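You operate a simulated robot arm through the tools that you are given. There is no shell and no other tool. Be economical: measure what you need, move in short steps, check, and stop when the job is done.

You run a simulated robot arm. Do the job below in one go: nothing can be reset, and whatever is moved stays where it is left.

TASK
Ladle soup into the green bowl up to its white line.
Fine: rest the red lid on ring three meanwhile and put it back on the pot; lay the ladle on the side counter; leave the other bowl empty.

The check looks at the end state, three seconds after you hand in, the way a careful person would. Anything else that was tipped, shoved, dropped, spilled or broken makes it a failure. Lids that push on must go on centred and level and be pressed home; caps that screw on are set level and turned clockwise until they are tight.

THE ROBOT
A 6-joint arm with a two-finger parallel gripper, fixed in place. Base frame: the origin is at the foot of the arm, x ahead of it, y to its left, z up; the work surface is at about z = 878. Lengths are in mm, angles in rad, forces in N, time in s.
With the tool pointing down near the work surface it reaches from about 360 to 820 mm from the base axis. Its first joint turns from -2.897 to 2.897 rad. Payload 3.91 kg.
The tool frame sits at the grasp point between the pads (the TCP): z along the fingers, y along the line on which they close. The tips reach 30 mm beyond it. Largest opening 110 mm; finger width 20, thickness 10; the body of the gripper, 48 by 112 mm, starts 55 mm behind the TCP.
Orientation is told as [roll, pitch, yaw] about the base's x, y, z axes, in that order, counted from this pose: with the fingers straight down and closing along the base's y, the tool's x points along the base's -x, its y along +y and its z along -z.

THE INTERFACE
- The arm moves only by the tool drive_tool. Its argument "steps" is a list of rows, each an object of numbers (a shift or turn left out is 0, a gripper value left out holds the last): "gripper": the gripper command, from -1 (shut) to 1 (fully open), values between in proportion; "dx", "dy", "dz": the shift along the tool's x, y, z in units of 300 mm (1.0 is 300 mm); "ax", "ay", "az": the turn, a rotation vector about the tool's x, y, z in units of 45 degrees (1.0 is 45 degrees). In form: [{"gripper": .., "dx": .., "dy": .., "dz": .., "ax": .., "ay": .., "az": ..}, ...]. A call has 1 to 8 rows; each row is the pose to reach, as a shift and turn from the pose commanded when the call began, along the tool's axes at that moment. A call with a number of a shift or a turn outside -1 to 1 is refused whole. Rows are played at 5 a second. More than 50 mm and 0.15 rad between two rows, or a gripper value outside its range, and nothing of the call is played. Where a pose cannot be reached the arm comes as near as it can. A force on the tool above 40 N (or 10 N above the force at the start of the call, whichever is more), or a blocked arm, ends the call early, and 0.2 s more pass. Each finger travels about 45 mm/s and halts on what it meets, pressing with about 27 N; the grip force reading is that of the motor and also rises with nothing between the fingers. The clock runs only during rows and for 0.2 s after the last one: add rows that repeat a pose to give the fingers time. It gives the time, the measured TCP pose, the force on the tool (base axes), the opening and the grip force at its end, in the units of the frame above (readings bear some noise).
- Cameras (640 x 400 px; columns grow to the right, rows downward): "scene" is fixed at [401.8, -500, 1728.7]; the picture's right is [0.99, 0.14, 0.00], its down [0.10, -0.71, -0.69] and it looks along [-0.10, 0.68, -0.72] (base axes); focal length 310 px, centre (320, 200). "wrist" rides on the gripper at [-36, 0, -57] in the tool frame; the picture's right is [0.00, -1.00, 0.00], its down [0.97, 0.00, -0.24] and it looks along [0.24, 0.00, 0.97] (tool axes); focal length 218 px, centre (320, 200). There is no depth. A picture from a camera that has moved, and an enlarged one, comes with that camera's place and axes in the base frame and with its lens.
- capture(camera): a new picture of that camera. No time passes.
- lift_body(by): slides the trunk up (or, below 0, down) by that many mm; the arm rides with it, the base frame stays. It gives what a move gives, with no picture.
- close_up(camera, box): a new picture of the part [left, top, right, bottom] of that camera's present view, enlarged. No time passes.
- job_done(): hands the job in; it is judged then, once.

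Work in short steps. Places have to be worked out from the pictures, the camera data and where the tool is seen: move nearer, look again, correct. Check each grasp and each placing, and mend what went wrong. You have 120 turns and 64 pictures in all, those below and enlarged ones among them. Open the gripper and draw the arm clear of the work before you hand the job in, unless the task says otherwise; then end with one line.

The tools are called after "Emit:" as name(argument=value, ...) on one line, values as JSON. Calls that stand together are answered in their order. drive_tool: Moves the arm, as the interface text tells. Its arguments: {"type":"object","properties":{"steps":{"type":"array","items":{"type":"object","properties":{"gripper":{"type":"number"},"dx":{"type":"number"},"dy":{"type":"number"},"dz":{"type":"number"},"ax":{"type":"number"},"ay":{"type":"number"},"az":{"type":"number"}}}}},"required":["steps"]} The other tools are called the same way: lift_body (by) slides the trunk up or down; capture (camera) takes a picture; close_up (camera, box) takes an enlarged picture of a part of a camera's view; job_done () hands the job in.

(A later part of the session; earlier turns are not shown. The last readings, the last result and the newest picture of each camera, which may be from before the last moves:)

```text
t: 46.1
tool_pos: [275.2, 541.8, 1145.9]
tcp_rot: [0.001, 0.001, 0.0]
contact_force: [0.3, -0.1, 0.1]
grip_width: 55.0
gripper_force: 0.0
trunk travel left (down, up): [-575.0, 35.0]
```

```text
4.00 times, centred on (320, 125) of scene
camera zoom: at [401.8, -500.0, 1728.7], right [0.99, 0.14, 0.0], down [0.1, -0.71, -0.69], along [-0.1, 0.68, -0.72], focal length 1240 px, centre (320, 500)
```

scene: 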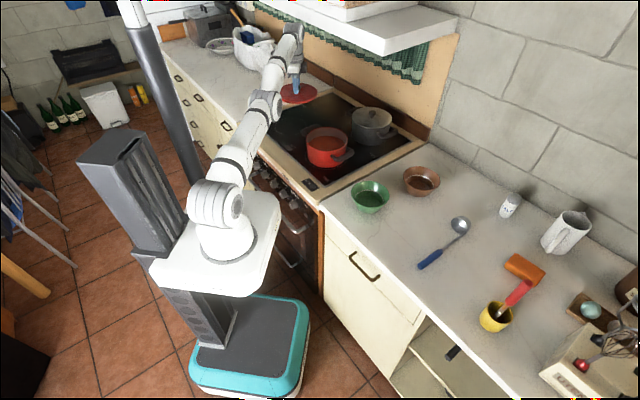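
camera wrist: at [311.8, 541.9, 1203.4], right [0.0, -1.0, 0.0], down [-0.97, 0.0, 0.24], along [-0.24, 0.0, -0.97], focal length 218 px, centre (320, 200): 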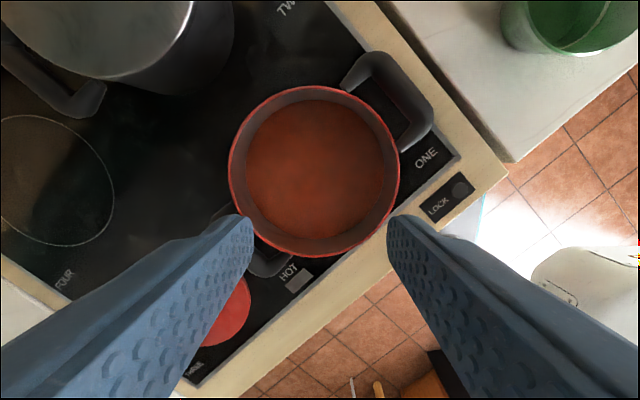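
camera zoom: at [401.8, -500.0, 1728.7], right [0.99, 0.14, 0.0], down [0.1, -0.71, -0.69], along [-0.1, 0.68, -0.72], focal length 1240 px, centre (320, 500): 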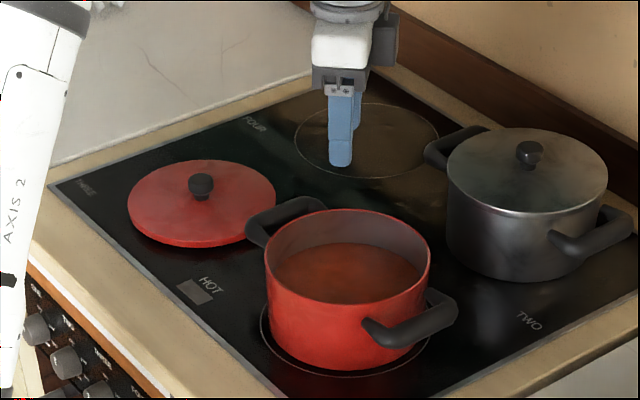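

The lid is nicely on ring three and the soup surface is about 25–30 mm below the rim (z≈955). Next I travel over to the ladle.

Emit:
drive_tool(steps=[{"gripper": 0, "dx": -0.1, "dy": -0.11}, {"dx": -0.2, "dy": -0.22}, {"dx": -0.3, "dy": -0.34}, {"dx": -0.4, "dy": -0.46}, {"dx": -0.5, "dy": -0.58}, {"dx": -0.6, "dy": -0.69}])

Emit:
drive_tool(steps=[{"gripper": 0, "dx": -0.1, "dy": -0.11}, {"dx": -0.2, "dy": -0.22}, {"dx": -0.3, "dy": -0.34}, {"dx": -0.4, "dy": -0.46}, {"dx": -0.5, "dy": -0.58}, {"dx": -0.58, "dy": -0.69}])

Emit:
capture(camera="wrist")

```text
t: 47.5
tool_pos: [456.5, 335.5, 1144.4]
tcp_rot: [0.002, 0.001, 0.0]
contact_force: [-0.4, 0.0, -0.4]
grip_width: 55.0
gripper_force: 0.2
trunk travel left (down, up): [-575.0, 35.0]
```

```text
t: 48.9
tool_pos: [630.6, 132.0, 1149.7]
tcp_rot: [0.002, 0.001, 0.0]
contact_force: [0.0, -0.7, 0.8]
grip_width: 55.1
gripper_force: 0.0
trunk travel left (down, up): [-575.0, 35.0]
```

```text
27 pictures are left
camera wrist: at [666.5, 130.9, 1206.7], right [0.0, -1.0, 0.0], down [-0.97, 0.0, 0.24], along [-0.24, 0.0, -0.97], focal length 218 px, centre (320, 200)
```

wrist: 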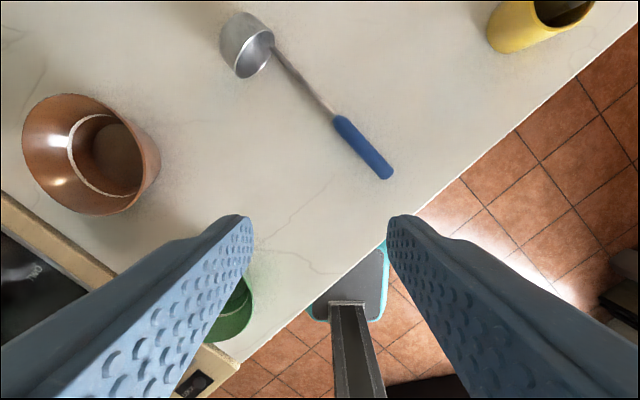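

I enlarge the ladle to see how the bowl sits on the handle.

Emit:
close_up(camera="wrist", box=[200, 0, 420, 190])

Emit:
close_up(camera="scene", box=[400, 200, 490, 280])

```text
2.11 times, centred on (310, 95) of wrist
camera zoom: at [666.5, 130.9, 1206.7], right [0.0, -1.0, 0.0], down [-0.97, 0.0, 0.24], along [-0.24, 0.0, -0.97], focal length 460 px, centre (341, 421)
```

zoom: 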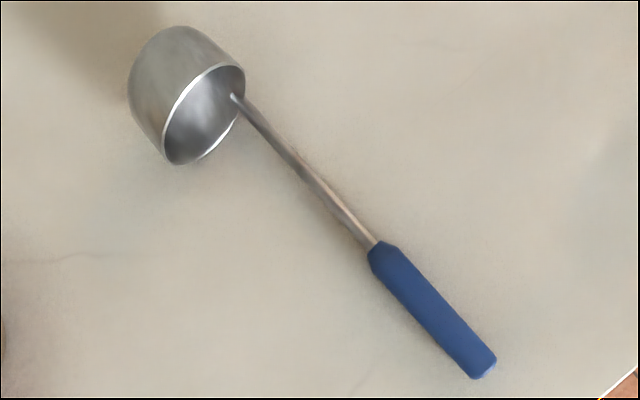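

```text
5.00 times, centred on (445, 240) of scene
camera zoom: at [401.8, -500.0, 1728.7], right [0.99, 0.14, 0.0], down [0.1, -0.71, -0.69], along [-0.1, 0.68, -0.72], focal length 1550 px, centre (-305, 0)
```

zoom: 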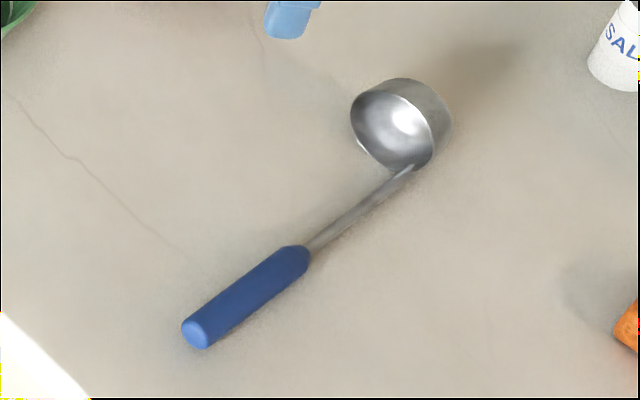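

The bowl opens along the handle, so the ladle is used with the handle upright. My plan is to grip the blue handle with the tool tilted 45° toward the bowl, then roll 180° about the tool axis to bring the bowl straight down. First I yaw 45° and move above the handle.

Emit:
drive_tool(steps=[{"gripper": 0, "az": -0.17, "dx": -0.02, "dy": -0.03, "dz": 0.05}, {"az": -0.34, "dx": -0.04, "dy": -0.06, "dz": 0.1}, {"az": -0.51, "dx": -0.06, "dy": -0.09, "dz": 0.15}, {"az": -0.68, "dx": -0.08, "dy": -0.12, "dz": 0.18}, {"az": -0.84, "dx": -0.1, "dy": -0.15, "dz": 0.2}, {"az": -1.0, "dx": -0.11, "dy": -0.183, "dz": 0.2}, {"az": -1.0, "dx": -0.11, "dy": -0.183, "dz": 0.2}])

```text
t: 50.5
tool_pos: [662.7, 75.0, 1085.8]
tcp_rot: [0.001, -0.001, 0.786]
contact_force: [-0.8, -0.3, -0.1]
grip_width: 55.0
gripper_force: 0.1
trunk travel left (down, up): [-575.0, 35.0]
```

Yaw is 45°. Next I tilt the fingers 45° toward the bowl end and look.

Emit:
drive_tool(steps=[{"gripper": 0, "ay": -0.17}, {"ay": -0.34}, {"ay": -0.51}, {"ay": -0.68}, {"ay": -0.84}, {"ay": -1.0}, {"ay": -1.0}])

Emit:
capture(camera="wrist")

```text
t: 52.1
tool_pos: [659.8, 76.1, 1086.7]
tcp_rot: [0.003, -0.788, 0.785]
contact_force: [-0.1, 0.7, -0.4]
grip_width: 55.2
gripper_force: 0.0
trunk travel left (down, up): [-575.0, 35.0]
```

```text
24 pictures are left
camera wrist: at [649.7, 65.1, 1152.4], right [0.71, -0.71, 0.0], down [-0.61, -0.6, -0.52], along [0.37, 0.37, -0.86], focal length 218 px, centre (320, 200)
```

wrist: 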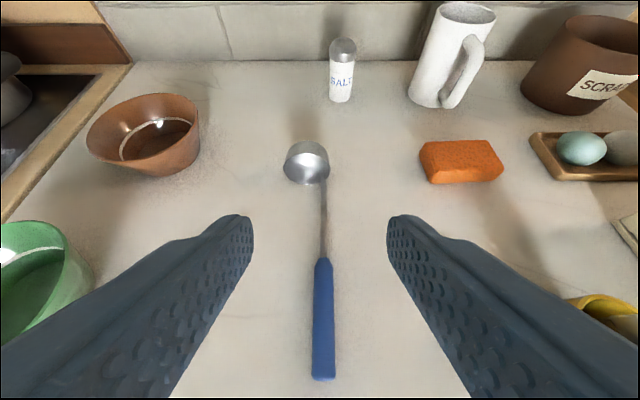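

The handle lines up between the fingers. The grip point is about (681, 94, 897), so I want the TCP at (673, 86, 908) and stop 17 mm short first.

Emit:
drive_tool(steps=[{"gripper": 0, "dx": 0.08, "dy": -0.002, "dz": 0.096}, {"dx": 0.16, "dy": -0.004, "dz": 0.193}, {"dx": 0.24, "dy": -0.006, "dz": 0.289}, {"dx": 0.31, "dy": -0.008, "dz": 0.373}, {"dx": 0.345, "dy": -0.008, "dz": 0.416}, {"dx": 0.345, "dy": -0.008, "dz": 0.416}])

Emit:
capture(camera="wrist")

Emit:
close_up(camera="scene", box=[400, 200, 490, 280])

```text
t: 53.6
tool_pos: [674.9, 81.3, 927.4]
tcp_rot: [-0.002, -0.801, 0.786]
contact_force: [-14.3, -10.0, 20.3]
grip_width: 56.4
gripper_force: 1.9
trunk travel left (down, up): [-575.0, 35.0]
stopped in row 6: the force on the tool passed its limit (the readings are from after the stop); the commanded pose is now the measured one
```

```text
23 pictures are left
camera wrist: at [663.1, 71.1, 993.8], right [0.71, -0.71, 0.0], down [-0.6, -0.6, -0.53], along [0.38, 0.37, -0.85], focal length 218 px, centre (320, 200)
```

wrist: 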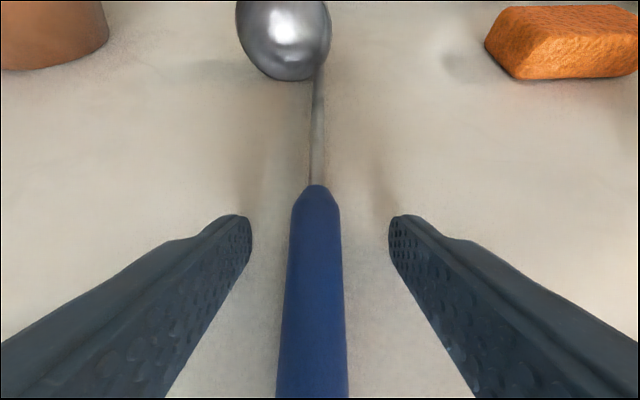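

```text
5.00 times, centred on (445, 240) of scene
camera zoom: at [401.8, -500.0, 1728.7], right [0.99, 0.14, 0.0], down [0.1, -0.71, -0.69], along [-0.1, 0.68, -0.72], focal length 1550 px, centre (-305, 0)
```

zoom: 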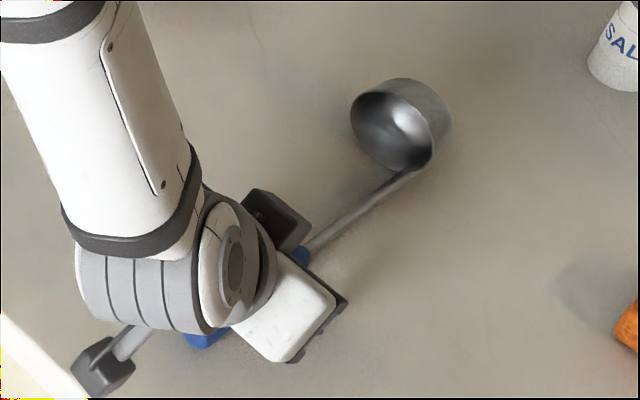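

The tips met the counter, which puts its surface at about z 900, so the handle is near z 918 and already in the grip zone. I raise 3 mm and close.

Emit:
drive_tool(steps=[{"gripper": 0, "dx": -0.008, "dz": -0.008}, {"gripper": -0.4, "dx": -0.008, "dz": -0.008}, {"gripper": -1, "dx": -0.008, "dz": -0.008}, {"gripper": -1, "dx": -0.008, "dz": -0.008}, {"gripper": -1, "dx": -0.008, "dz": -0.008}, {"gripper": -1, "dx": -0.008, "dz": -0.008}])

```text
t: 55.0
tool_pos: [676.5, 82.2, 928.2]
tcp_rot: [-0.002, -0.794, 0.787]
contact_force: [1.5, 0.5, 2.6]
grip_width: 19.8
gripper_force: 26.9
trunk travel left (down, up): [-575.0, 35.0]
```

Gripped at 19.8 mm. I lift straight up slowly.

Emit:
drive_tool(steps=[{"gripper": -1, "dx": -0.02, "dz": -0.02}, {"dx": -0.06, "dz": -0.06}, {"dx": -0.12, "dz": -0.12}, {"dx": -0.2, "dz": -0.2}, {"dx": -0.28, "dz": -0.28}, {"dx": -0.36, "dz": -0.36}, {"dx": -0.42, "dz": -0.42}, {"dx": -0.42, "dz": -0.42}])

Emit:
capture(camera="wrist")

```text
t: 56.8
tool_pos: [677.4, 80.9, 1105.2]
tcp_rot: [0.001, -0.792, 0.786]
contact_force: [0.0, 0.7, -0.1]
grip_width: 19.9
gripper_force: 26.8
trunk travel left (down, up): [-575.0, 35.0]
```

```text
21 pictures are left
camera wrist: at [666.1, 70.0, 1170.3], right [0.71, -0.71, 0.0], down [-0.6, -0.6, -0.52], along [0.37, 0.37, -0.85], focal length 218 px, centre (320, 200)
```

wrist: 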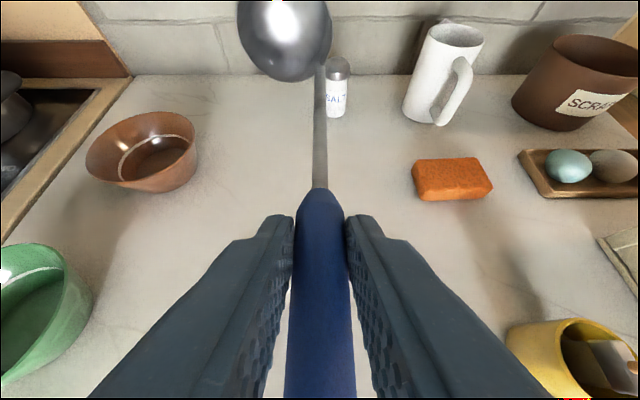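

The ladle is held firmly. I begin the 180° roll about the tool axis, swinging the bowl over the empty counter side, 45° per call.

Emit:
drive_tool(steps=[{"gripper": -1, "az": -0.16, "dz": -0.03, "dx": -0.03}, {"az": -0.33, "dz": -0.06, "dx": -0.06}, {"az": -0.5, "dz": -0.09, "dx": -0.09}, {"az": -0.67, "dz": -0.1, "dx": -0.1}, {"az": -0.84, "dz": -0.1, "dx": -0.1}, {"az": -1.0, "dz": -0.1, "dx": -0.1}])

Emit:
drive_tool(steps=[{"gripper": -1, "az": -0.16}, {"az": -0.33}, {"az": -0.5}, {"az": -0.67}, {"az": -0.84}, {"az": -1.0}])

```text
t: 58.2
tool_pos: [675.5, 81.4, 1148.8]
tcp_rot: [-0.625, -0.525, 1.746]
contact_force: [0.7, 0.0, -0.6]
grip_width: 20.0
gripper_force: 26.2
trunk travel left (down, up): [-575.0, 35.0]
```

```text
t: 59.6
tool_pos: [696.0, 100.1, 1184.8]
tcp_rot: [-0.759, -0.005, 2.343]
contact_force: [0.5, -0.7, -1.5]
grip_width: 20.1
gripper_force: 27.0
out of reach, approached as far as the arm can: row 5, 6
trunk travel left (down, up): [-575.0, 35.0]
```

The last joint hit its limit this way, so I roll the other way round.

Emit:
drive_tool(steps=[{"gripper": -1, "az": 0.16}, {"az": 0.33}, {"az": 0.5}, {"az": 0.67}, {"az": 0.84}, {"az": 1.0}])

Emit:
drive_tool(steps=[{"gripper": -1, "az": 0.16}, {"az": 0.33}, {"az": 0.5}, {"az": 0.67}, {"az": 0.84}, {"az": 1.0}])

Emit:
drive_tool(steps=[{"gripper": -1, "az": 0.16}, {"az": 0.33}, {"az": 0.5}, {"az": 0.67}, {"az": 0.84}, {"az": 1.0}])

```text
t: 61.0
tool_pos: [697.5, 100.9, 1185.2]
tcp_rot: [-0.623, -0.528, 1.742]
contact_force: [-0.1, 0.8, -0.5]
grip_width: 20.0
gripper_force: 26.9
trunk travel left (down, up): [-575.0, 35.0]
```

```text
t: 62.4
tool_pos: [696.6, 99.0, 1183.1]
tcp_rot: [0.001, -0.792, 0.784]
contact_force: [0.7, 0.1, -0.2]
grip_width: 19.7
gripper_force: 26.7
trunk travel left (down, up): [-575.0, 35.0]
```

```text
t: 63.8
tool_pos: [696.6, 100.2, 1185.6]
tcp_rot: [0.624, -0.528, -0.177]
contact_force: [-0.1, 0.6, -0.8]
grip_width: 19.9
gripper_force: 26.9
trunk travel left (down, up): [-575.0, 35.0]
```

Back through the start orientation with the position steady. I continue the roll.

Emit:
drive_tool(steps=[{"gripper": -1, "az": 0.16}, {"az": 0.33}, {"az": 0.5}, {"az": 0.67}, {"az": 0.84}, {"az": 1.0}])

Emit:
drive_tool(steps=[{"gripper": -1, "az": 0.16}, {"az": 0.33}, {"az": 0.5}, {"az": 0.67}, {"az": 0.84}, {"az": 1.0}])

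Emit:
drive_tool(steps=[{"gripper": -1, "az": 0.16}, {"az": 0.33}, {"az": 0.5}, {"az": 0.67}, {"az": 0.84}, {"az": 1.0}])

Emit:
capture(camera="scene")

```text
t: 65.2
tool_pos: [696.0, 98.9, 1184.4]
tcp_rot: [0.792, 0.001, -0.788]
contact_force: [-0.3, 0.3, -2.3]
grip_width: 20.0
gripper_force: 27.5
trunk travel left (down, up): [-575.0, 35.0]
```

```text
t: 66.6
tool_pos: [695.2, 100.1, 1184.0]
tcp_rot: [0.622, 0.53, -1.4]
contact_force: [-0.1, -0.2, -0.7]
grip_width: 19.7
gripper_force: 26.7
trunk travel left (down, up): [-575.0, 35.0]
```

```text
t: 68.0
tool_pos: [695.6, 99.8, 1184.2]
tcp_rot: [0.0, 0.794, -2.36]
contact_force: [0.1, 0.1, -1.7]
grip_width: 19.7
gripper_force: 26.8
trunk travel left (down, up): [-575.0, 35.0]
```

```text
20 pictures are left
```

scene: 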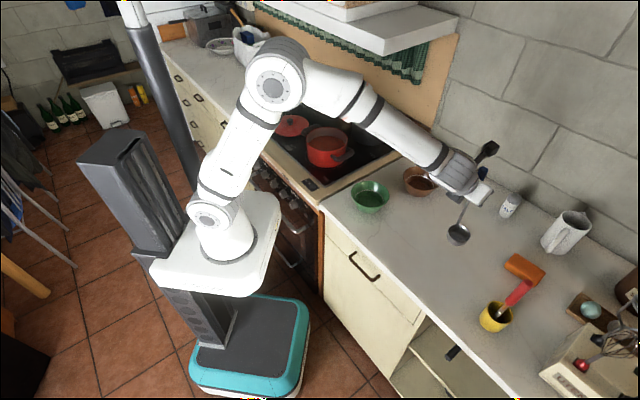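

The ladle now hangs bowl-down. I zoom in to measure the bowl relative to the TCP.

Emit:
close_up(camera="scene", box=[420, 130, 530, 260])

Emit:
capture(camera="wrist")

```text
3.08 times, centred on (475, 195) of scene
camera zoom: at [401.8, -500.0, 1728.7], right [0.99, 0.14, 0.0], down [0.1, -0.71, -0.69], along [-0.1, 0.68, -0.72], focal length 954 px, centre (-157, 215)
```

zoom: 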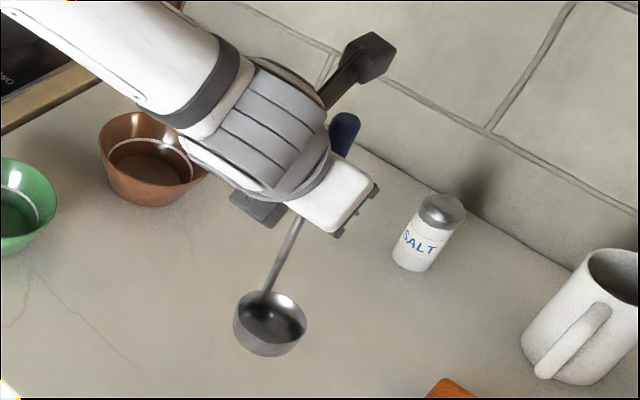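

```text
18 pictures are left
camera wrist: at [649.4, 54.3, 1198.9], right [-0.71, 0.71, 0.0], down [0.36, 0.36, 0.86], along [0.61, 0.61, -0.51], focal length 218 px, centre (320, 200)
```

wrist: 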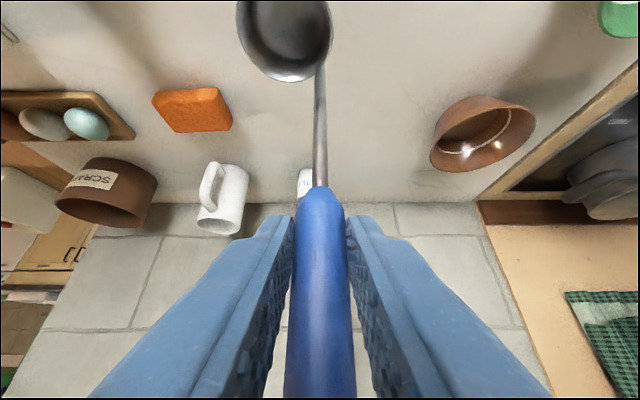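

The ladle geometry checks out: the bowl rim centre is at TCP + (16, −24, −142). I carry it over to above the pot, with the TCP heading for about (261, 572, 1210).

Emit:
drive_tool(steps=[{"gripper": -1, "dx": 0.03, "dy": -0.06}, {"dx": 0.06, "dy": -0.18}, {"dx": 0.08, "dy": -0.32}, {"dx": 0.1, "dy": -0.46}, {"dx": 0.12, "dy": -0.6}, {"dx": 0.123, "dy": -0.74}, {"dx": 0.123, "dy": -0.84}])

Emit:
drive_tool(steps=[{"gripper": -1, "dy": -0.08}, {"dy": -0.2}, {"dy": -0.34}, {"dy": -0.48}, {"dy": -0.6}, {"dy": -0.7}, {"dy": -0.74}])

```text
t: 69.6
tool_pos: [537.9, 297.4, 1212.0]
tcp_rot: [0.003, 0.794, -2.354]
contact_force: [0.4, -0.7, 0.0]
grip_width: 19.9
gripper_force: 26.7
trunk travel left (down, up): [-575.0, 35.0]
```

```text
t: 71.2
tool_pos: [421.2, 418.5, 1194.5]
tcp_rot: [-0.061, 0.803, -2.352]
contact_force: [-0.4, -0.3, 0.3]
grip_width: 19.7
gripper_force: 26.9
out of reach, approached as far as the arm can: row 4, 5, 6, 7
trunk travel left (down, up): [-575.0, 35.0]
```

The tool's azimuth must follow the arm's as it swings toward the pot. I rotate the tool +45° about the vertical, keeping the handle upright.

Emit:
drive_tool(steps=[{"gripper": -1, "ax": 0.1, "az": -0.1}, {"ax": 0.22, "az": -0.22}, {"ax": 0.34, "az": -0.34}, {"ax": 0.46, "az": -0.46}, {"ax": 0.58, "az": -0.58}, {"ax": 0.707, "az": -0.707}, {"ax": 0.707, "az": -0.707}])

```text
t: 72.8
tool_pos: [421.8, 414.7, 1192.9]
tcp_rot: [-0.025, 0.831, -1.537]
contact_force: [0.2, 0.2, -1.0]
grip_width: 19.9
gripper_force: 26.6
out of reach, approached as far as the arm can: row 1
trunk travel left (down, up): [-575.0, 35.0]
```

The azimuth is now about 90° and free of limits. I move over the pot with the TCP toward (250, 553).

Emit:
drive_tool(steps=[{"gripper": -1, "dx": 0.04, "dy": -0.07, "dz": 0.04}, {"dx": 0.1, "dy": -0.17, "dz": 0.1}, {"dx": 0.16, "dy": -0.28, "dz": 0.16}, {"dx": 0.23, "dy": -0.4, "dz": 0.23}, {"dx": 0.29, "dy": -0.5, "dz": 0.28}, {"dx": 0.327, "dy": -0.57, "dz": 0.324}, {"dx": 0.327, "dy": -0.57, "dz": 0.324}])

Emit:
close_up(camera="scene", box=[250, 50, 410, 180])

```text
t: 74.4
tool_pos: [243.8, 546.6, 1202.1]
tcp_rot: [-0.024, 0.828, -1.541]
contact_force: [0.5, 0.1, -0.7]
grip_width: 19.8
gripper_force: 27.1
trunk travel left (down, up): [-575.0, 35.0]
```

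```text
3.08 times, centred on (330, 115) of scene
camera zoom: at [401.8, -500.0, 1728.7], right [0.99, 0.14, 0.0], down [0.1, -0.71, -0.69], along [-0.1, 0.68, -0.72], focal length 954 px, centre (289, 462)
```

zoom: 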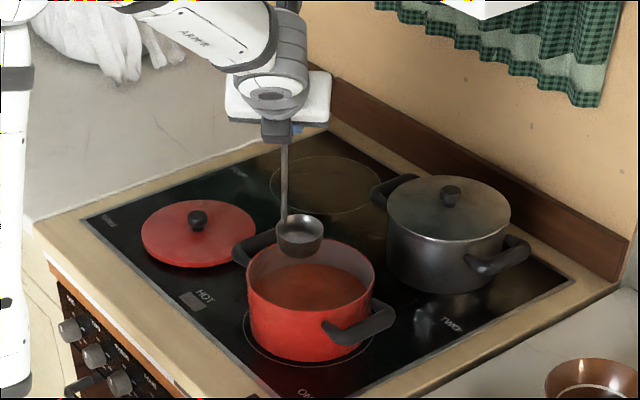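

The bowl hangs nearly over the pot. I shift 9 mm in x and lower it partway into the pot mouth, then check.

Emit:
drive_tool(steps=[{"gripper": -1, "dy": 0.03, "dx": -0.04, "dz": 0.037}, {"dy": 0.03, "dx": -0.09, "dz": 0.082}, {"dy": 0.03, "dx": -0.14, "dz": 0.128}, {"dy": 0.03, "dx": -0.172, "dz": 0.157}, {"dy": 0.03, "dx": -0.172, "dz": 0.157}])

Emit:
close_up(camera="scene", box=[290, 80, 380, 180])

```text
t: 75.6
tool_pos: [252.0, 544.2, 1131.4]
tcp_rot: [-0.025, 0.829, -1.539]
contact_force: [0.2, -0.2, -0.7]
grip_width: 19.8
gripper_force: 27.1
trunk travel left (down, up): [-575.0, 35.0]
```

```text
4.00 times, centred on (335, 130) of scene
camera zoom: at [401.8, -500.0, 1728.7], right [0.99, 0.14, 0.0], down [0.1, -0.71, -0.69], along [-0.1, 0.68, -0.72], focal length 1240 px, centre (260, 480)
```

zoom: 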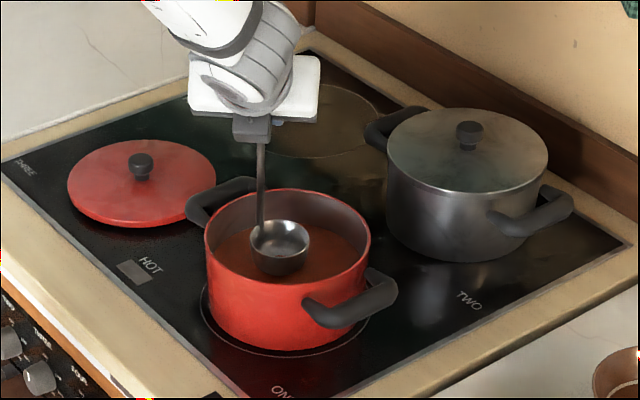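

Well centred in the pot. I lower about 43 mm slowly so the rim goes under the soup.

Emit:
drive_tool(steps=[{"gripper": -1, "dx": -0.025, "dz": 0.023}, {"dx": -0.05, "dz": 0.046}, {"dx": -0.07, "dz": 0.064}, {"dx": -0.09, "dz": 0.082}, {"dx": -0.106, "dz": 0.097}, {"dx": -0.106, "dz": 0.097}])

Emit:
close_up(camera="scene", box=[300, 100, 370, 170])

```text
t: 77.0
tool_pos: [251.1, 544.1, 1092.2]
tcp_rot: [-0.021, 0.834, -1.538]
contact_force: [-3.1, 5.8, 24.7]
grip_width: 20.5
gripper_force: 27.1
trunk travel left (down, up): [-575.0, 35.0]
```

```text
5.71 times, centred on (335, 135) of scene
camera zoom: at [401.8, -500.0, 1728.7], right [0.99, 0.14, 0.0], down [0.1, -0.71, -0.69], along [-0.1, 0.68, -0.72], focal length 1771 px, centre (234, 571)
```

zoom: 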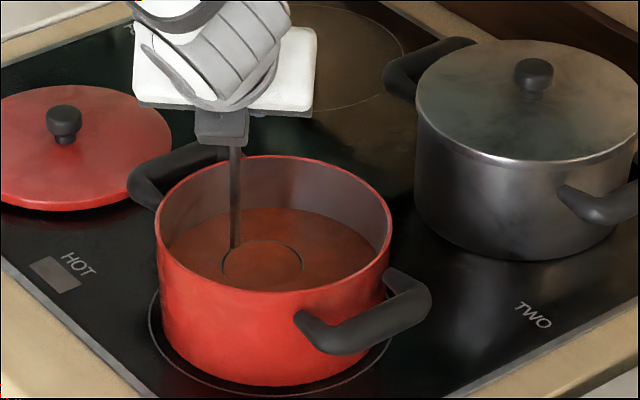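

The bowl is submerged and has just touched the pot floor at TCP z≈1092. I raise it slowly and straight.

Emit:
drive_tool(steps=[{"gripper": -1, "dx": 0.015, "dz": -0.014}, {"dx": 0.035, "dz": -0.032}, {"dx": 0.06, "dz": -0.055}, {"dx": 0.09, "dz": -0.082}, {"dx": 0.12, "dz": -0.11}, {"dx": 0.15, "dz": -0.137}, {"dx": 0.18, "dz": -0.164}, {"dx": 0.2, "dz": -0.182}])

Emit:
close_up(camera="scene", box=[300, 90, 370, 160])

```text
t: 78.8
tool_pos: [252.7, 545.6, 1170.0]
tcp_rot: [-0.024, 0.828, -1.542]
contact_force: [1.1, -1.0, -0.7]
grip_width: 20.0
gripper_force: 27.3
trunk travel left (down, up): [-575.0, 35.0]
```

```text
5.71 times, centred on (335, 125) of scene
camera zoom: at [401.8, -500.0, 1728.7], right [0.99, 0.14, 0.0], down [0.1, -0.71, -0.69], along [-0.1, 0.68, -0.72], focal length 1771 px, centre (234, 629)
```

zoom: 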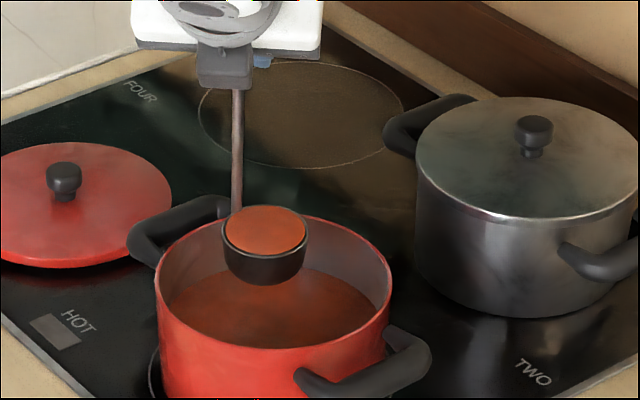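

The ladle is brim-full and level. I raise it clear of the rim and start the slow carry toward the green bowl at (470, 285).

Emit:
drive_tool(steps=[{"gripper": -1, "dx": 0.03, "dz": -0.027}, {"dx": 0.06, "dz": -0.055}, {"dx": 0.086, "dz": -0.079}, {"dx": 0.062, "dy": 0.024, "dz": -0.105}, {"dx": 0.026, "dy": 0.06, "dz": -0.145}, {"dx": -0.016, "dy": 0.103, "dz": -0.19}, {"dx": -0.064, "dy": 0.151, "dz": -0.243}, {"dx": -0.112, "dy": 0.199, "dz": -0.295}])

Emit:
drive_tool(steps=[{"gripper": -1, "dx": -0.048, "dy": 0.048, "dz": -0.052}, {"dx": -0.096, "dy": 0.096, "dz": -0.105}, {"dx": -0.144, "dy": 0.145, "dz": -0.157}, {"dx": -0.192, "dy": 0.193, "dz": -0.21}, {"dx": -0.24, "dy": 0.241, "dz": -0.262}, {"dx": -0.288, "dy": 0.289, "dz": -0.314}, {"dx": -0.33, "dy": 0.332, "dz": -0.36}, {"dx": -0.36, "dy": 0.362, "dz": -0.393}])

```text
t: 80.6
tool_pos: [319.3, 458.4, 1202.9]
tcp_rot: [-0.025, 0.83, -1.543]
contact_force: [0.0, 0.1, -1.0]
grip_width: 19.8
gripper_force: 26.9
trunk travel left (down, up): [-575.0, 35.0]
```

```text
t: 82.4
tool_pos: [435.7, 305.4, 1202.8]
tcp_rot: [-0.026, 0.829, -1.539]
contact_force: [-0.4, 0.9, -0.2]
grip_width: 19.8
gripper_force: 26.7
trunk travel left (down, up): [-575.0, 35.0]
```

Nearly there. I settle at about (442, 288, 1180) and check the alignment over the green bowl.

Emit:
drive_tool(steps=[{"gripper": -1, "dx": -0.04, "dy": 0.01, "dz": 0.005}, {"dx": -0.08, "dy": 0.017, "dz": 0.01}, {"dx": -0.095, "dy": 0.02, "dz": 0.01}])

Emit:
close_up(camera="scene", box=[330, 120, 430, 220])

```text
t: 83.2
tool_pos: [440.1, 289.3, 1179.9]
tcp_rot: [-0.024, 0.83, -1.542]
contact_force: [-0.4, 0.0, -0.4]
grip_width: 19.8
gripper_force: 27.1
trunk travel left (down, up): [-575.0, 35.0]
```

```text
4.00 times, centred on (380, 170) of scene
camera zoom: at [401.8, -500.0, 1728.7], right [0.99, 0.14, 0.0], down [0.1, -0.71, -0.69], along [-0.1, 0.68, -0.72], focal length 1240 px, centre (80, 320)
```

zoom: 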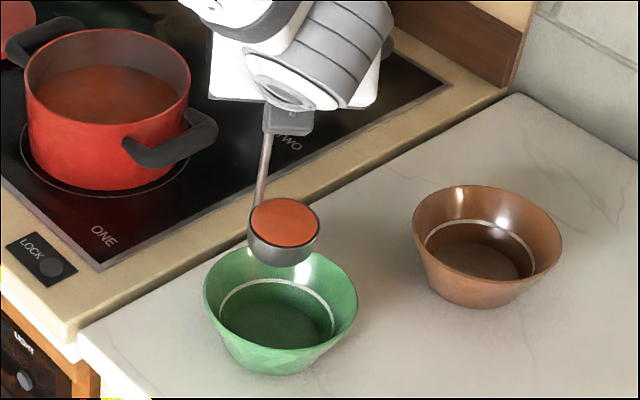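

The full ladle is over the green bowl. I start the pour by rolling 45° while shifting the grip so the lip stays over the bowl's centre.

Emit:
drive_tool(steps=[{"gripper": -1, "az": -0.125, "dx": -0.024, "dy": -0.017, "dz": 0.005}, {"az": -0.25, "dx": -0.048, "dy": -0.033, "dz": 0.01}, {"az": -0.375, "dx": -0.071, "dy": -0.05, "dz": 0.015}, {"az": -0.5, "dx": -0.095, "dy": -0.067, "dz": 0.02}, {"az": -0.625, "dx": -0.119, "dy": -0.083, "dz": 0.024}, {"az": -0.75, "dx": -0.143, "dy": -0.1, "dz": 0.029}, {"az": -0.875, "dx": -0.166, "dy": -0.116, "dz": 0.034}, {"az": -1.0, "dx": -0.19, "dy": -0.133, "dz": 0.039}])

Emit:
close_up(camera="scene", box=[330, 120, 430, 220])

```text
t: 85.0
tool_pos: [399.6, 256.0, 1129.4]
tcp_rot: [0.646, 0.56, -0.55]
contact_force: [0.6, -0.1, -1.5]
grip_width: 19.9
gripper_force: 27.1
trunk travel left (down, up): [-575.0, 35.0]
```

```text
4.00 times, centred on (380, 170) of scene
camera zoom: at [401.8, -500.0, 1728.7], right [0.99, 0.14, 0.0], down [0.1, -0.71, -0.69], along [-0.1, 0.68, -0.72], focal length 1240 px, centre (80, 320)
```

zoom: 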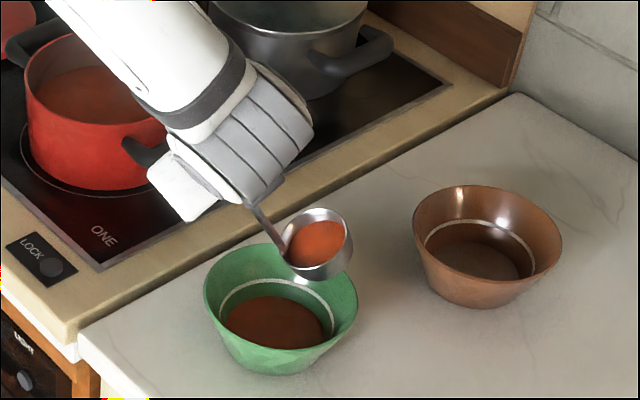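

Pouring works and the stream lands in the bowl. I continue the roll to 90°.

Emit:
drive_tool(steps=[{"gripper": -1, "az": -0.125, "dx": -0.016, "dy": -0.03, "dz": 0.001}, {"az": -0.25, "dx": -0.032, "dy": -0.06, "dz": 0.002}, {"az": -0.375, "dx": -0.048, "dy": -0.09, "dz": 0.003}, {"az": -0.5, "dx": -0.064, "dy": -0.12, "dz": 0.004}, {"az": -0.625, "dx": -0.079, "dy": -0.15, "dz": 0.005}, {"az": -0.75, "dx": -0.095, "dy": -0.18, "dz": 0.006}, {"az": -0.875, "dx": -0.111, "dy": -0.21, "dz": 0.007}, {"az": -1.0, "dx": -0.127, "dy": -0.24, "dz": 0.007}])

Emit:
close_up(camera="scene", box=[330, 120, 430, 220])

```text
t: 86.8
tool_pos: [379.5, 204.4, 1074.6]
tcp_rot: [0.83, 0.016, 0.048]
contact_force: [-0.1, -1.0, -0.8]
grip_width: 19.8
gripper_force: 26.5
trunk travel left (down, up): [-575.0, 35.0]
```

```text
4.00 times, centred on (380, 170) of scene
camera zoom: at [401.8, -500.0, 1728.7], right [0.99, 0.14, 0.0], down [0.1, -0.71, -0.69], along [-0.1, 0.68, -0.72], focal length 1240 px, centre (80, 320)
```

zoom: 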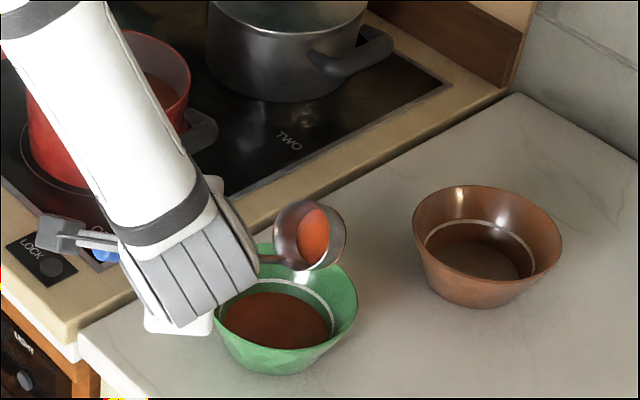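

More soup is out. I finish the roll to 135° with the lip still over the bowl.

Emit:
drive_tool(steps=[{"gripper": -1, "az": -0.125, "dx": -0.015, "dy": -0.03}, {"az": -0.25, "dx": -0.03, "dy": -0.06, "dz": -0.004}, {"az": -0.375, "dx": -0.045, "dy": -0.09, "dz": -0.006}, {"az": -0.5, "dx": -0.06, "dy": -0.12, "dz": -0.009}, {"az": -0.625, "dx": -0.075, "dy": -0.15, "dz": -0.012}, {"az": -0.75, "dx": -0.09, "dy": -0.18, "dz": -0.014}, {"az": -0.875, "dx": -0.105, "dy": -0.21, "dz": -0.016}, {"az": -1.0, "dx": -0.12, "dy": -0.238, "dz": -0.018}])

Emit:
close_up(camera="scene", box=[330, 120, 430, 220])

```text
t: 88.6
tool_pos: [416.5, 155.1, 1023.3]
tcp_rot: [0.666, -0.533, 0.638]
contact_force: [-0.3, -0.2, -0.3]
grip_width: 19.8
gripper_force: 27.0
trunk travel left (down, up): [-575.0, 35.0]
```

```text
4.00 times, centred on (380, 170) of scene
camera zoom: at [401.8, -500.0, 1728.7], right [0.99, 0.14, 0.0], down [0.1, -0.71, -0.69], along [-0.1, 0.68, -0.72], focal length 1240 px, centre (80, 320)
```

zoom: 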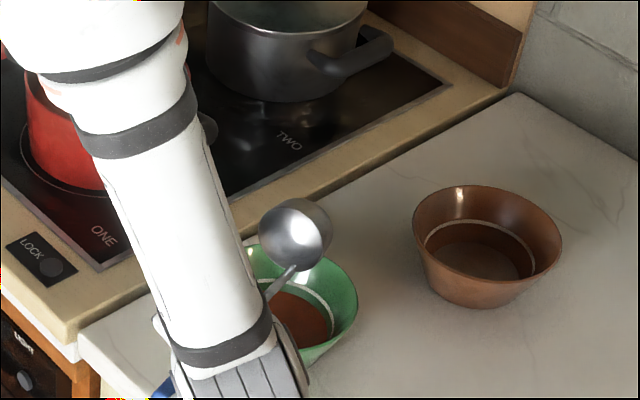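

The ladle has emptied into the bowl. I roll back upright along the same path.

Emit:
drive_tool(steps=[{"gripper": -1, "az": 0.16, "dx": -0.014, "dy": 0.042}, {"az": 0.33, "dx": -0.028, "dy": 0.084}, {"az": 0.5, "dx": -0.042, "dy": 0.126}, {"az": 0.67, "dx": -0.056, "dy": 0.168}, {"az": 0.84, "dx": -0.07, "dy": 0.21}, {"az": 1.0, "dx": -0.084, "dy": 0.251, "dz": 0.01}])

Emit:
drive_tool(steps=[{"gripper": -1, "az": 0.16, "dx": -0.012, "dy": 0.042}, {"az": 0.33, "dx": -0.024, "dy": 0.084}, {"az": 0.5, "dx": -0.036, "dy": 0.126}, {"az": 0.67, "dx": -0.048, "dy": 0.168}, {"az": 0.84, "dx": -0.06, "dy": 0.21}, {"az": 1.0, "dx": -0.072, "dy": 0.25}])

Emit:
drive_tool(steps=[{"gripper": -1, "az": 0.16, "dx": 0.007, "dy": 0.039, "dz": -0.006}, {"az": 0.33, "dx": 0.014, "dy": 0.078, "dz": -0.012}, {"az": 0.5, "dx": 0.02, "dy": 0.117, "dz": -0.018}, {"az": 0.67, "dx": 0.027, "dy": 0.156, "dz": -0.024}, {"az": 0.84, "dx": 0.034, "dy": 0.196, "dz": -0.03}, {"az": 1.0, "dx": 0.041, "dy": 0.234, "dz": -0.035}])

Emit:
close_up(camera="scene", box=[340, 165, 410, 215])

```text
t: 90.0
tool_pos: [378.5, 203.3, 1072.5]
tcp_rot: [0.827, 0.019, 0.048]
contact_force: [0.4, 0.6, -1.6]
grip_width: 19.9
gripper_force: 27.3
trunk travel left (down, up): [-575.0, 35.0]
```

```text
t: 91.4
tool_pos: [399.3, 254.6, 1128.5]
tcp_rot: [0.643, 0.563, -0.554]
contact_force: [-0.2, 0.3, -0.9]
grip_width: 19.7
gripper_force: 26.9
trunk travel left (down, up): [-575.0, 35.0]
```

```text
t: 92.8
tool_pos: [437.4, 287.1, 1177.3]
tcp_rot: [-0.028, 0.828, -1.544]
contact_force: [0.3, -0.3, -0.9]
grip_width: 20.0
gripper_force: 27.2
trunk travel left (down, up): [-575.0, 35.0]
```

```text
8.00 times, centred on (375, 190) of scene
camera zoom: at [401.8, -500.0, 1728.7], right [0.99, 0.14, 0.0], down [0.1, -0.71, -0.69], along [-0.1, 0.68, -0.72], focal length 2479 px, centre (-120, 280)
```

zoom: 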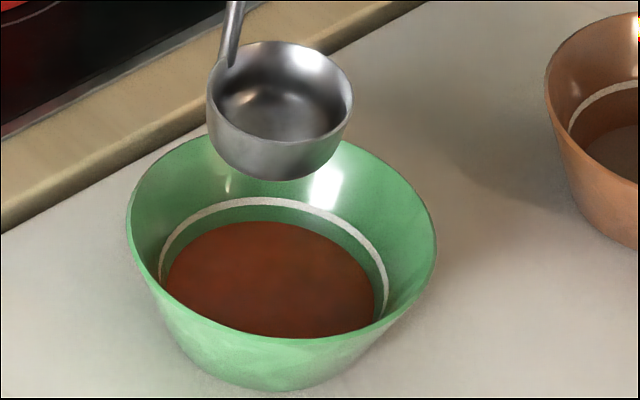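

The soup stands about 10 mm below the line, so a bit less than one more ladleful is needed. I return to the pot.

Emit:
drive_tool(steps=[{"gripper": -1, "dx": 0.1, "dy": -0.04, "dz": 0.01}, {"dx": 0.19, "dy": -0.13, "dz": 0.1}, {"dx": 0.28, "dy": -0.22, "dz": 0.19}, {"dx": 0.37, "dy": -0.31, "dz": 0.28}, {"dx": 0.46, "dy": -0.4, "dz": 0.37}, {"dx": 0.55, "dy": -0.49, "dz": 0.47}, {"dx": 0.62, "dy": -0.56, "dz": 0.545}, {"dx": 0.661, "dy": -0.591, "dz": 0.585}])

```text
t: 94.6
tool_pos: [248.9, 540.5, 1206.8]
tcp_rot: [-0.023, 0.827, -1.541]
contact_force: [-0.2, 0.3, -0.9]
grip_width: 19.5
gripper_force: 27.3
trunk travel left (down, up): [-575.0, 35.0]
```

I lower with a 12° tilt this time, since the soup has dropped a few mm and one edge of the rim must get under.

Emit:
drive_tool(steps=[{"gripper": -1, "ay": -0.05, "dx": -0.035, "dy": 0.003, "dz": 0.055}, {"ay": -0.1, "dx": -0.07, "dy": 0.005, "dz": 0.11}, {"ay": -0.15, "dx": -0.105, "dy": 0.007, "dz": 0.166}, {"ay": -0.2, "dx": -0.14, "dy": 0.009, "dz": 0.222}, {"ay": -0.25, "dx": -0.175, "dy": 0.011, "dz": 0.277}, {"ay": -0.27, "dx": -0.195, "dy": 0.013, "dz": 0.31}, {"ay": -0.27, "dx": -0.208, "dy": 0.013, "dz": 0.331}, {"ay": -0.27, "dx": -0.208, "dy": 0.013, "dz": 0.331}])

Emit:
close_up(camera="scene", box=[300, 100, 370, 170])

```text
t: 96.4
tool_pos: [247.9, 573.4, 1094.8]
tcp_rot: [-0.02, 0.616, -1.535]
contact_force: [0.5, 0.1, -1.5]
grip_width: 19.6
gripper_force: 27.3
trunk travel left (down, up): [-575.0, 35.0]
```

```text
5.71 times, centred on (335, 135) of scene
camera zoom: at [401.8, -500.0, 1728.7], right [0.99, 0.14, 0.0], down [0.1, -0.71, -0.69], along [-0.1, 0.68, -0.72], focal length 1771 px, centre (234, 571)
```

zoom: 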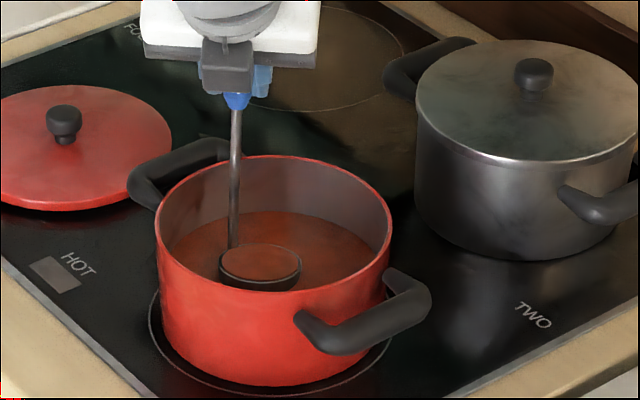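

The tilted ladle holds roughly three quarters, about what is still needed. I lift it out tilted, then level it on the way up.

Emit:
drive_tool(steps=[{"gripper": -1, "dx": 0.015, "dz": -0.022}, {"dx": 0.048, "dz": -0.068}, {"dx": 0.087, "dz": -0.123}, {"ay": 0.07, "dx": 0.096, "dz": -0.177}, {"ay": 0.14, "dx": 0.103, "dz": -0.233}, {"ay": 0.2, "dx": 0.113, "dz": -0.287}, {"ay": 0.27, "dx": 0.121, "dz": -0.339}, {"ay": 0.27, "dx": 0.136, "dz": -0.361}])

Emit:
close_up(camera="scene", box=[300, 80, 370, 160])

```text
t: 98.2
tool_pos: [252.5, 544.1, 1204.8]
tcp_rot: [-0.026, 0.829, -1.542]
contact_force: [-0.4, -0.1, -0.8]
grip_width: 19.7
gripper_force: 27.2
trunk travel left (down, up): [-575.0, 35.0]
```

```text
5.00 times, centred on (335, 120) of scene
camera zoom: at [401.8, -500.0, 1728.7], right [0.99, 0.14, 0.0], down [0.1, -0.71, -0.69], along [-0.1, 0.68, -0.72], focal length 1550 px, centre (245, 600)
```

zoom: 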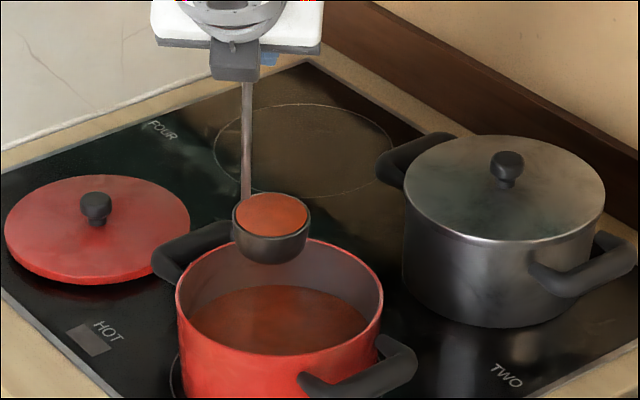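

It holds a bit under full, as intended. I carry it to the green bowl.

Emit:
drive_tool(steps=[{"gripper": -1, "dx": -0.024, "dy": 0.024, "dz": -0.026}, {"dx": -0.066, "dy": 0.066, "dz": -0.072}, {"dx": -0.12, "dy": 0.121, "dz": -0.131}, {"dx": -0.174, "dy": 0.175, "dz": -0.19}, {"dx": -0.228, "dy": 0.229, "dz": -0.249}, {"dx": -0.282, "dy": 0.283, "dz": -0.308}, {"dx": -0.33, "dy": 0.332, "dz": -0.36}, {"dx": -0.36, "dy": 0.362, "dz": -0.393}])

Emit:
drive_tool(steps=[{"gripper": -1, "dx": -0.036, "dy": 0.03, "dz": -0.033}, {"dx": -0.085, "dy": 0.08, "dz": -0.08}, {"dx": -0.14, "dy": 0.13, "dz": -0.13}, {"dx": -0.2, "dy": 0.18, "dz": -0.18}, {"dx": -0.25, "dy": 0.22, "dz": -0.22}, {"dx": -0.285, "dy": 0.245, "dz": -0.235}, {"dx": -0.305, "dy": 0.255, "dz": -0.237}, {"dx": -0.305, "dy": 0.255, "dz": -0.237}])

```text
t: 100.0
tool_pos: [370.0, 389.9, 1205.2]
tcp_rot: [-0.023, 0.826, -1.539]
contact_force: [-0.2, -0.2, -0.7]
grip_width: 19.7
gripper_force: 27.0
trunk travel left (down, up): [-575.0, 35.0]
```

```text
t: 101.8
tool_pos: [450.6, 278.5, 1185.5]
tcp_rot: [-0.025, 0.827, -1.539]
contact_force: [0.2, 0.5, -0.5]
grip_width: 20.1
gripper_force: 27.8
trunk travel left (down, up): [-575.0, 35.0]
```

Positioned. I pour with the same three-stage roll, starting with the first 45°.

Emit:
drive_tool(steps=[{"gripper": -1, "az": -0.125, "dx": -0.023, "dy": -0.021, "dz": 0.009}, {"az": -0.25, "dx": -0.046, "dy": -0.043, "dz": 0.019}, {"az": -0.375, "dx": -0.069, "dy": -0.064, "dz": 0.028}, {"az": -0.5, "dx": -0.092, "dy": -0.085, "dz": 0.037}, {"az": -0.625, "dx": -0.115, "dy": -0.107, "dz": 0.047}, {"az": -0.75, "dx": -0.138, "dy": -0.128, "dz": 0.056}, {"az": -0.875, "dx": -0.161, "dy": -0.15, "dz": 0.066}, {"az": -1.0, "dx": -0.184, "dy": -0.171, "dz": 0.075}])

Emit:
drive_tool(steps=[{"gripper": -1, "az": -0.125, "dx": -0.016, "dy": -0.03, "dz": 0.001}, {"az": -0.25, "dx": -0.032, "dy": -0.06, "dz": 0.002}, {"az": -0.375, "dx": -0.048, "dy": -0.09, "dz": 0.003}, {"az": -0.5, "dx": -0.064, "dy": -0.12, "dz": 0.004}, {"az": -0.625, "dx": -0.079, "dy": -0.15, "dz": 0.005}, {"az": -0.75, "dx": -0.095, "dy": -0.18, "dz": 0.006}, {"az": -0.875, "dx": -0.111, "dy": -0.21, "dz": 0.007}, {"az": -1.0, "dx": -0.127, "dy": -0.24, "dz": 0.007}])

Emit:
close_up(camera="scene", box=[340, 165, 410, 215])

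```text
t: 103.6
tool_pos: [399.3, 255.9, 1130.1]
tcp_rot: [0.645, 0.56, -0.55]
contact_force: [-0.7, 0.3, -0.5]
grip_width: 19.9
gripper_force: 27.0
trunk travel left (down, up): [-575.0, 35.0]
```

```text
t: 105.4
tool_pos: [378.1, 203.1, 1071.3]
tcp_rot: [0.83, 0.014, 0.048]
contact_force: [0.6, -0.6, -0.9]
grip_width: 19.9
gripper_force: 27.2
trunk travel left (down, up): [-575.0, 35.0]
```

```text
8.00 times, centred on (375, 190) of scene
camera zoom: at [401.8, -500.0, 1728.7], right [0.99, 0.14, 0.0], down [0.1, -0.71, -0.69], along [-0.1, 0.68, -0.72], focal length 2479 px, centre (-120, 280)
```

zoom: 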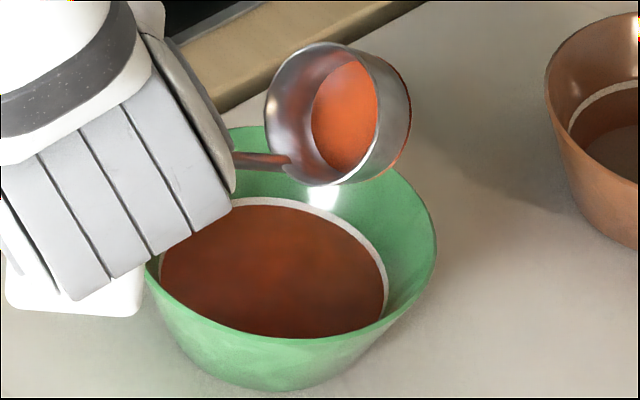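

The level now reaches the lower edge of the white line. The small remainder in the ladle should bring it onto the line, so I finish the pour.

Emit:
drive_tool(steps=[{"gripper": -1, "az": -0.125, "dx": -0.015, "dy": -0.03}, {"az": -0.25, "dx": -0.03, "dy": -0.06, "dz": -0.004}, {"az": -0.375, "dx": -0.045, "dy": -0.09, "dz": -0.006}, {"az": -0.5, "dx": -0.06, "dy": -0.12, "dz": -0.009}, {"az": -0.625, "dx": -0.075, "dy": -0.15, "dz": -0.012}, {"az": -0.75, "dx": -0.09, "dy": -0.18, "dz": -0.014}, {"az": -0.875, "dx": -0.105, "dy": -0.21, "dz": -0.016}, {"az": -1.0, "dx": -0.12, "dy": -0.238, "dz": -0.018}])

Emit:
drive_tool(steps=[{"gripper": -1, "az": 0.16, "dx": -0.014, "dy": 0.042}, {"az": 0.33, "dx": -0.028, "dy": 0.084}, {"az": 0.5, "dx": -0.042, "dy": 0.126}, {"az": 0.67, "dx": -0.056, "dy": 0.168}, {"az": 0.84, "dx": -0.07, "dy": 0.21}, {"az": 1.0, "dx": -0.084, "dy": 0.251, "dz": 0.01}])

Emit:
close_up(camera="scene", box=[340, 165, 410, 215])

```text
t: 107.2
tool_pos: [416.0, 151.1, 1022.4]
tcp_rot: [0.667, -0.536, 0.638]
contact_force: [0.5, -0.8, -0.5]
grip_width: 19.9
gripper_force: 27.3
trunk travel left (down, up): [-575.0, 35.0]
```

```text
t: 108.6
tool_pos: [376.3, 202.4, 1073.9]
tcp_rot: [0.828, 0.02, 0.048]
contact_force: [0.8, 0.6, -0.7]
grip_width: 19.9
gripper_force: 27.1
trunk travel left (down, up): [-575.0, 35.0]
```

```text
8.00 times, centred on (375, 190) of scene
camera zoom: at [401.8, -500.0, 1728.7], right [0.99, 0.14, 0.0], down [0.1, -0.71, -0.69], along [-0.1, 0.68, -0.72], focal length 2479 px, centre (-120, 280)
```

zoom: 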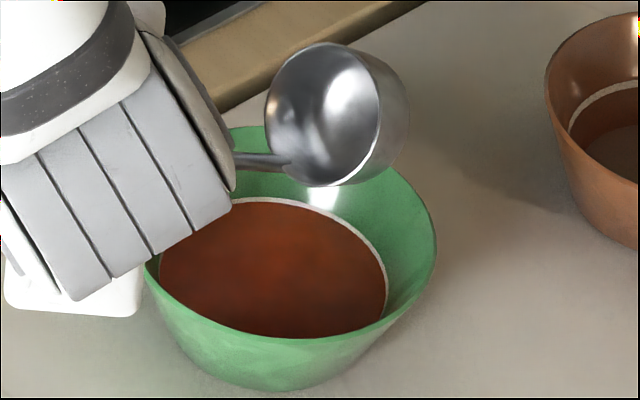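

The soup now sits on the white line and the ladle is empty. I raise it and keep rolling back toward the pickup orientation so I can lay the ladle where it came from.

Emit:
drive_tool(steps=[{"gripper": -1, "dy": 0.07, "dz": -0.064}, {"dy": 0.15, "dz": -0.137}, {"az": -0.16, "dy": 0.22, "dz": -0.2}, {"az": -0.33, "dy": 0.27, "dz": -0.25}, {"az": -0.5, "dy": 0.29, "dz": -0.265}, {"az": -0.67, "dy": 0.29, "dz": -0.265}, {"az": -0.84, "dy": 0.29, "dz": -0.265}, {"az": -1.0, "dy": 0.29, "dz": -0.265}])

Emit:
drive_tool(steps=[{"gripper": -1, "az": -0.16}, {"az": -0.33}, {"az": -0.5}, {"az": -0.67}, {"az": -0.84}, {"az": -1.0}])

```text
t: 110.4
tool_pos: [380.7, 203.5, 1190.3]
tcp_rot: [0.668, -0.536, 0.638]
contact_force: [-0.4, 0.9, -1.1]
grip_width: 20.0
gripper_force: 27.3
trunk travel left (down, up): [-575.0, 35.0]
```

```text
t: 111.8
tool_pos: [380.5, 201.3, 1191.9]
tcp_rot: [0.022, -0.829, 1.606]
contact_force: [0.9, -1.1, -1.2]
grip_width: 19.7
gripper_force: 27.0
trunk travel left (down, up): [-575.0, 35.0]
```

Rolled back fully. Next I yaw back to 45° about the vertical while moving toward the counter spot.

Emit:
drive_tool(steps=[{"gripper": -1, "ax": 0.1, "az": 0.09, "dx": 0.02, "dy": -0.08, "dz": -0.023}, {"ax": 0.21, "az": 0.19, "dx": 0.045, "dy": -0.18, "dz": -0.052}, {"ax": 0.32, "az": 0.29, "dx": 0.07, "dy": -0.28, "dz": -0.08}, {"ax": 0.43, "az": 0.39, "dx": 0.1, "dy": -0.38, "dz": -0.11}, {"ax": 0.54, "az": 0.49, "dx": 0.125, "dy": -0.48, "dz": -0.138}, {"ax": 0.65, "az": 0.6, "dx": 0.15, "dy": -0.58, "dz": -0.166}, {"ax": 0.769, "az": 0.705, "dx": 0.173, "dy": -0.658, "dz": -0.19}, {"ax": 0.769, "az": 0.705, "dx": 0.173, "dy": -0.658, "dz": -0.19}])

```text
t: 113.6
tool_pos: [580.7, 135.5, 1187.2]
tcp_rot: [0.015, -0.817, 0.79]
contact_force: [0.1, -0.5, -0.5]
grip_width: 19.6
gripper_force: 26.9
trunk travel left (down, up): [-575.0, 35.0]
```

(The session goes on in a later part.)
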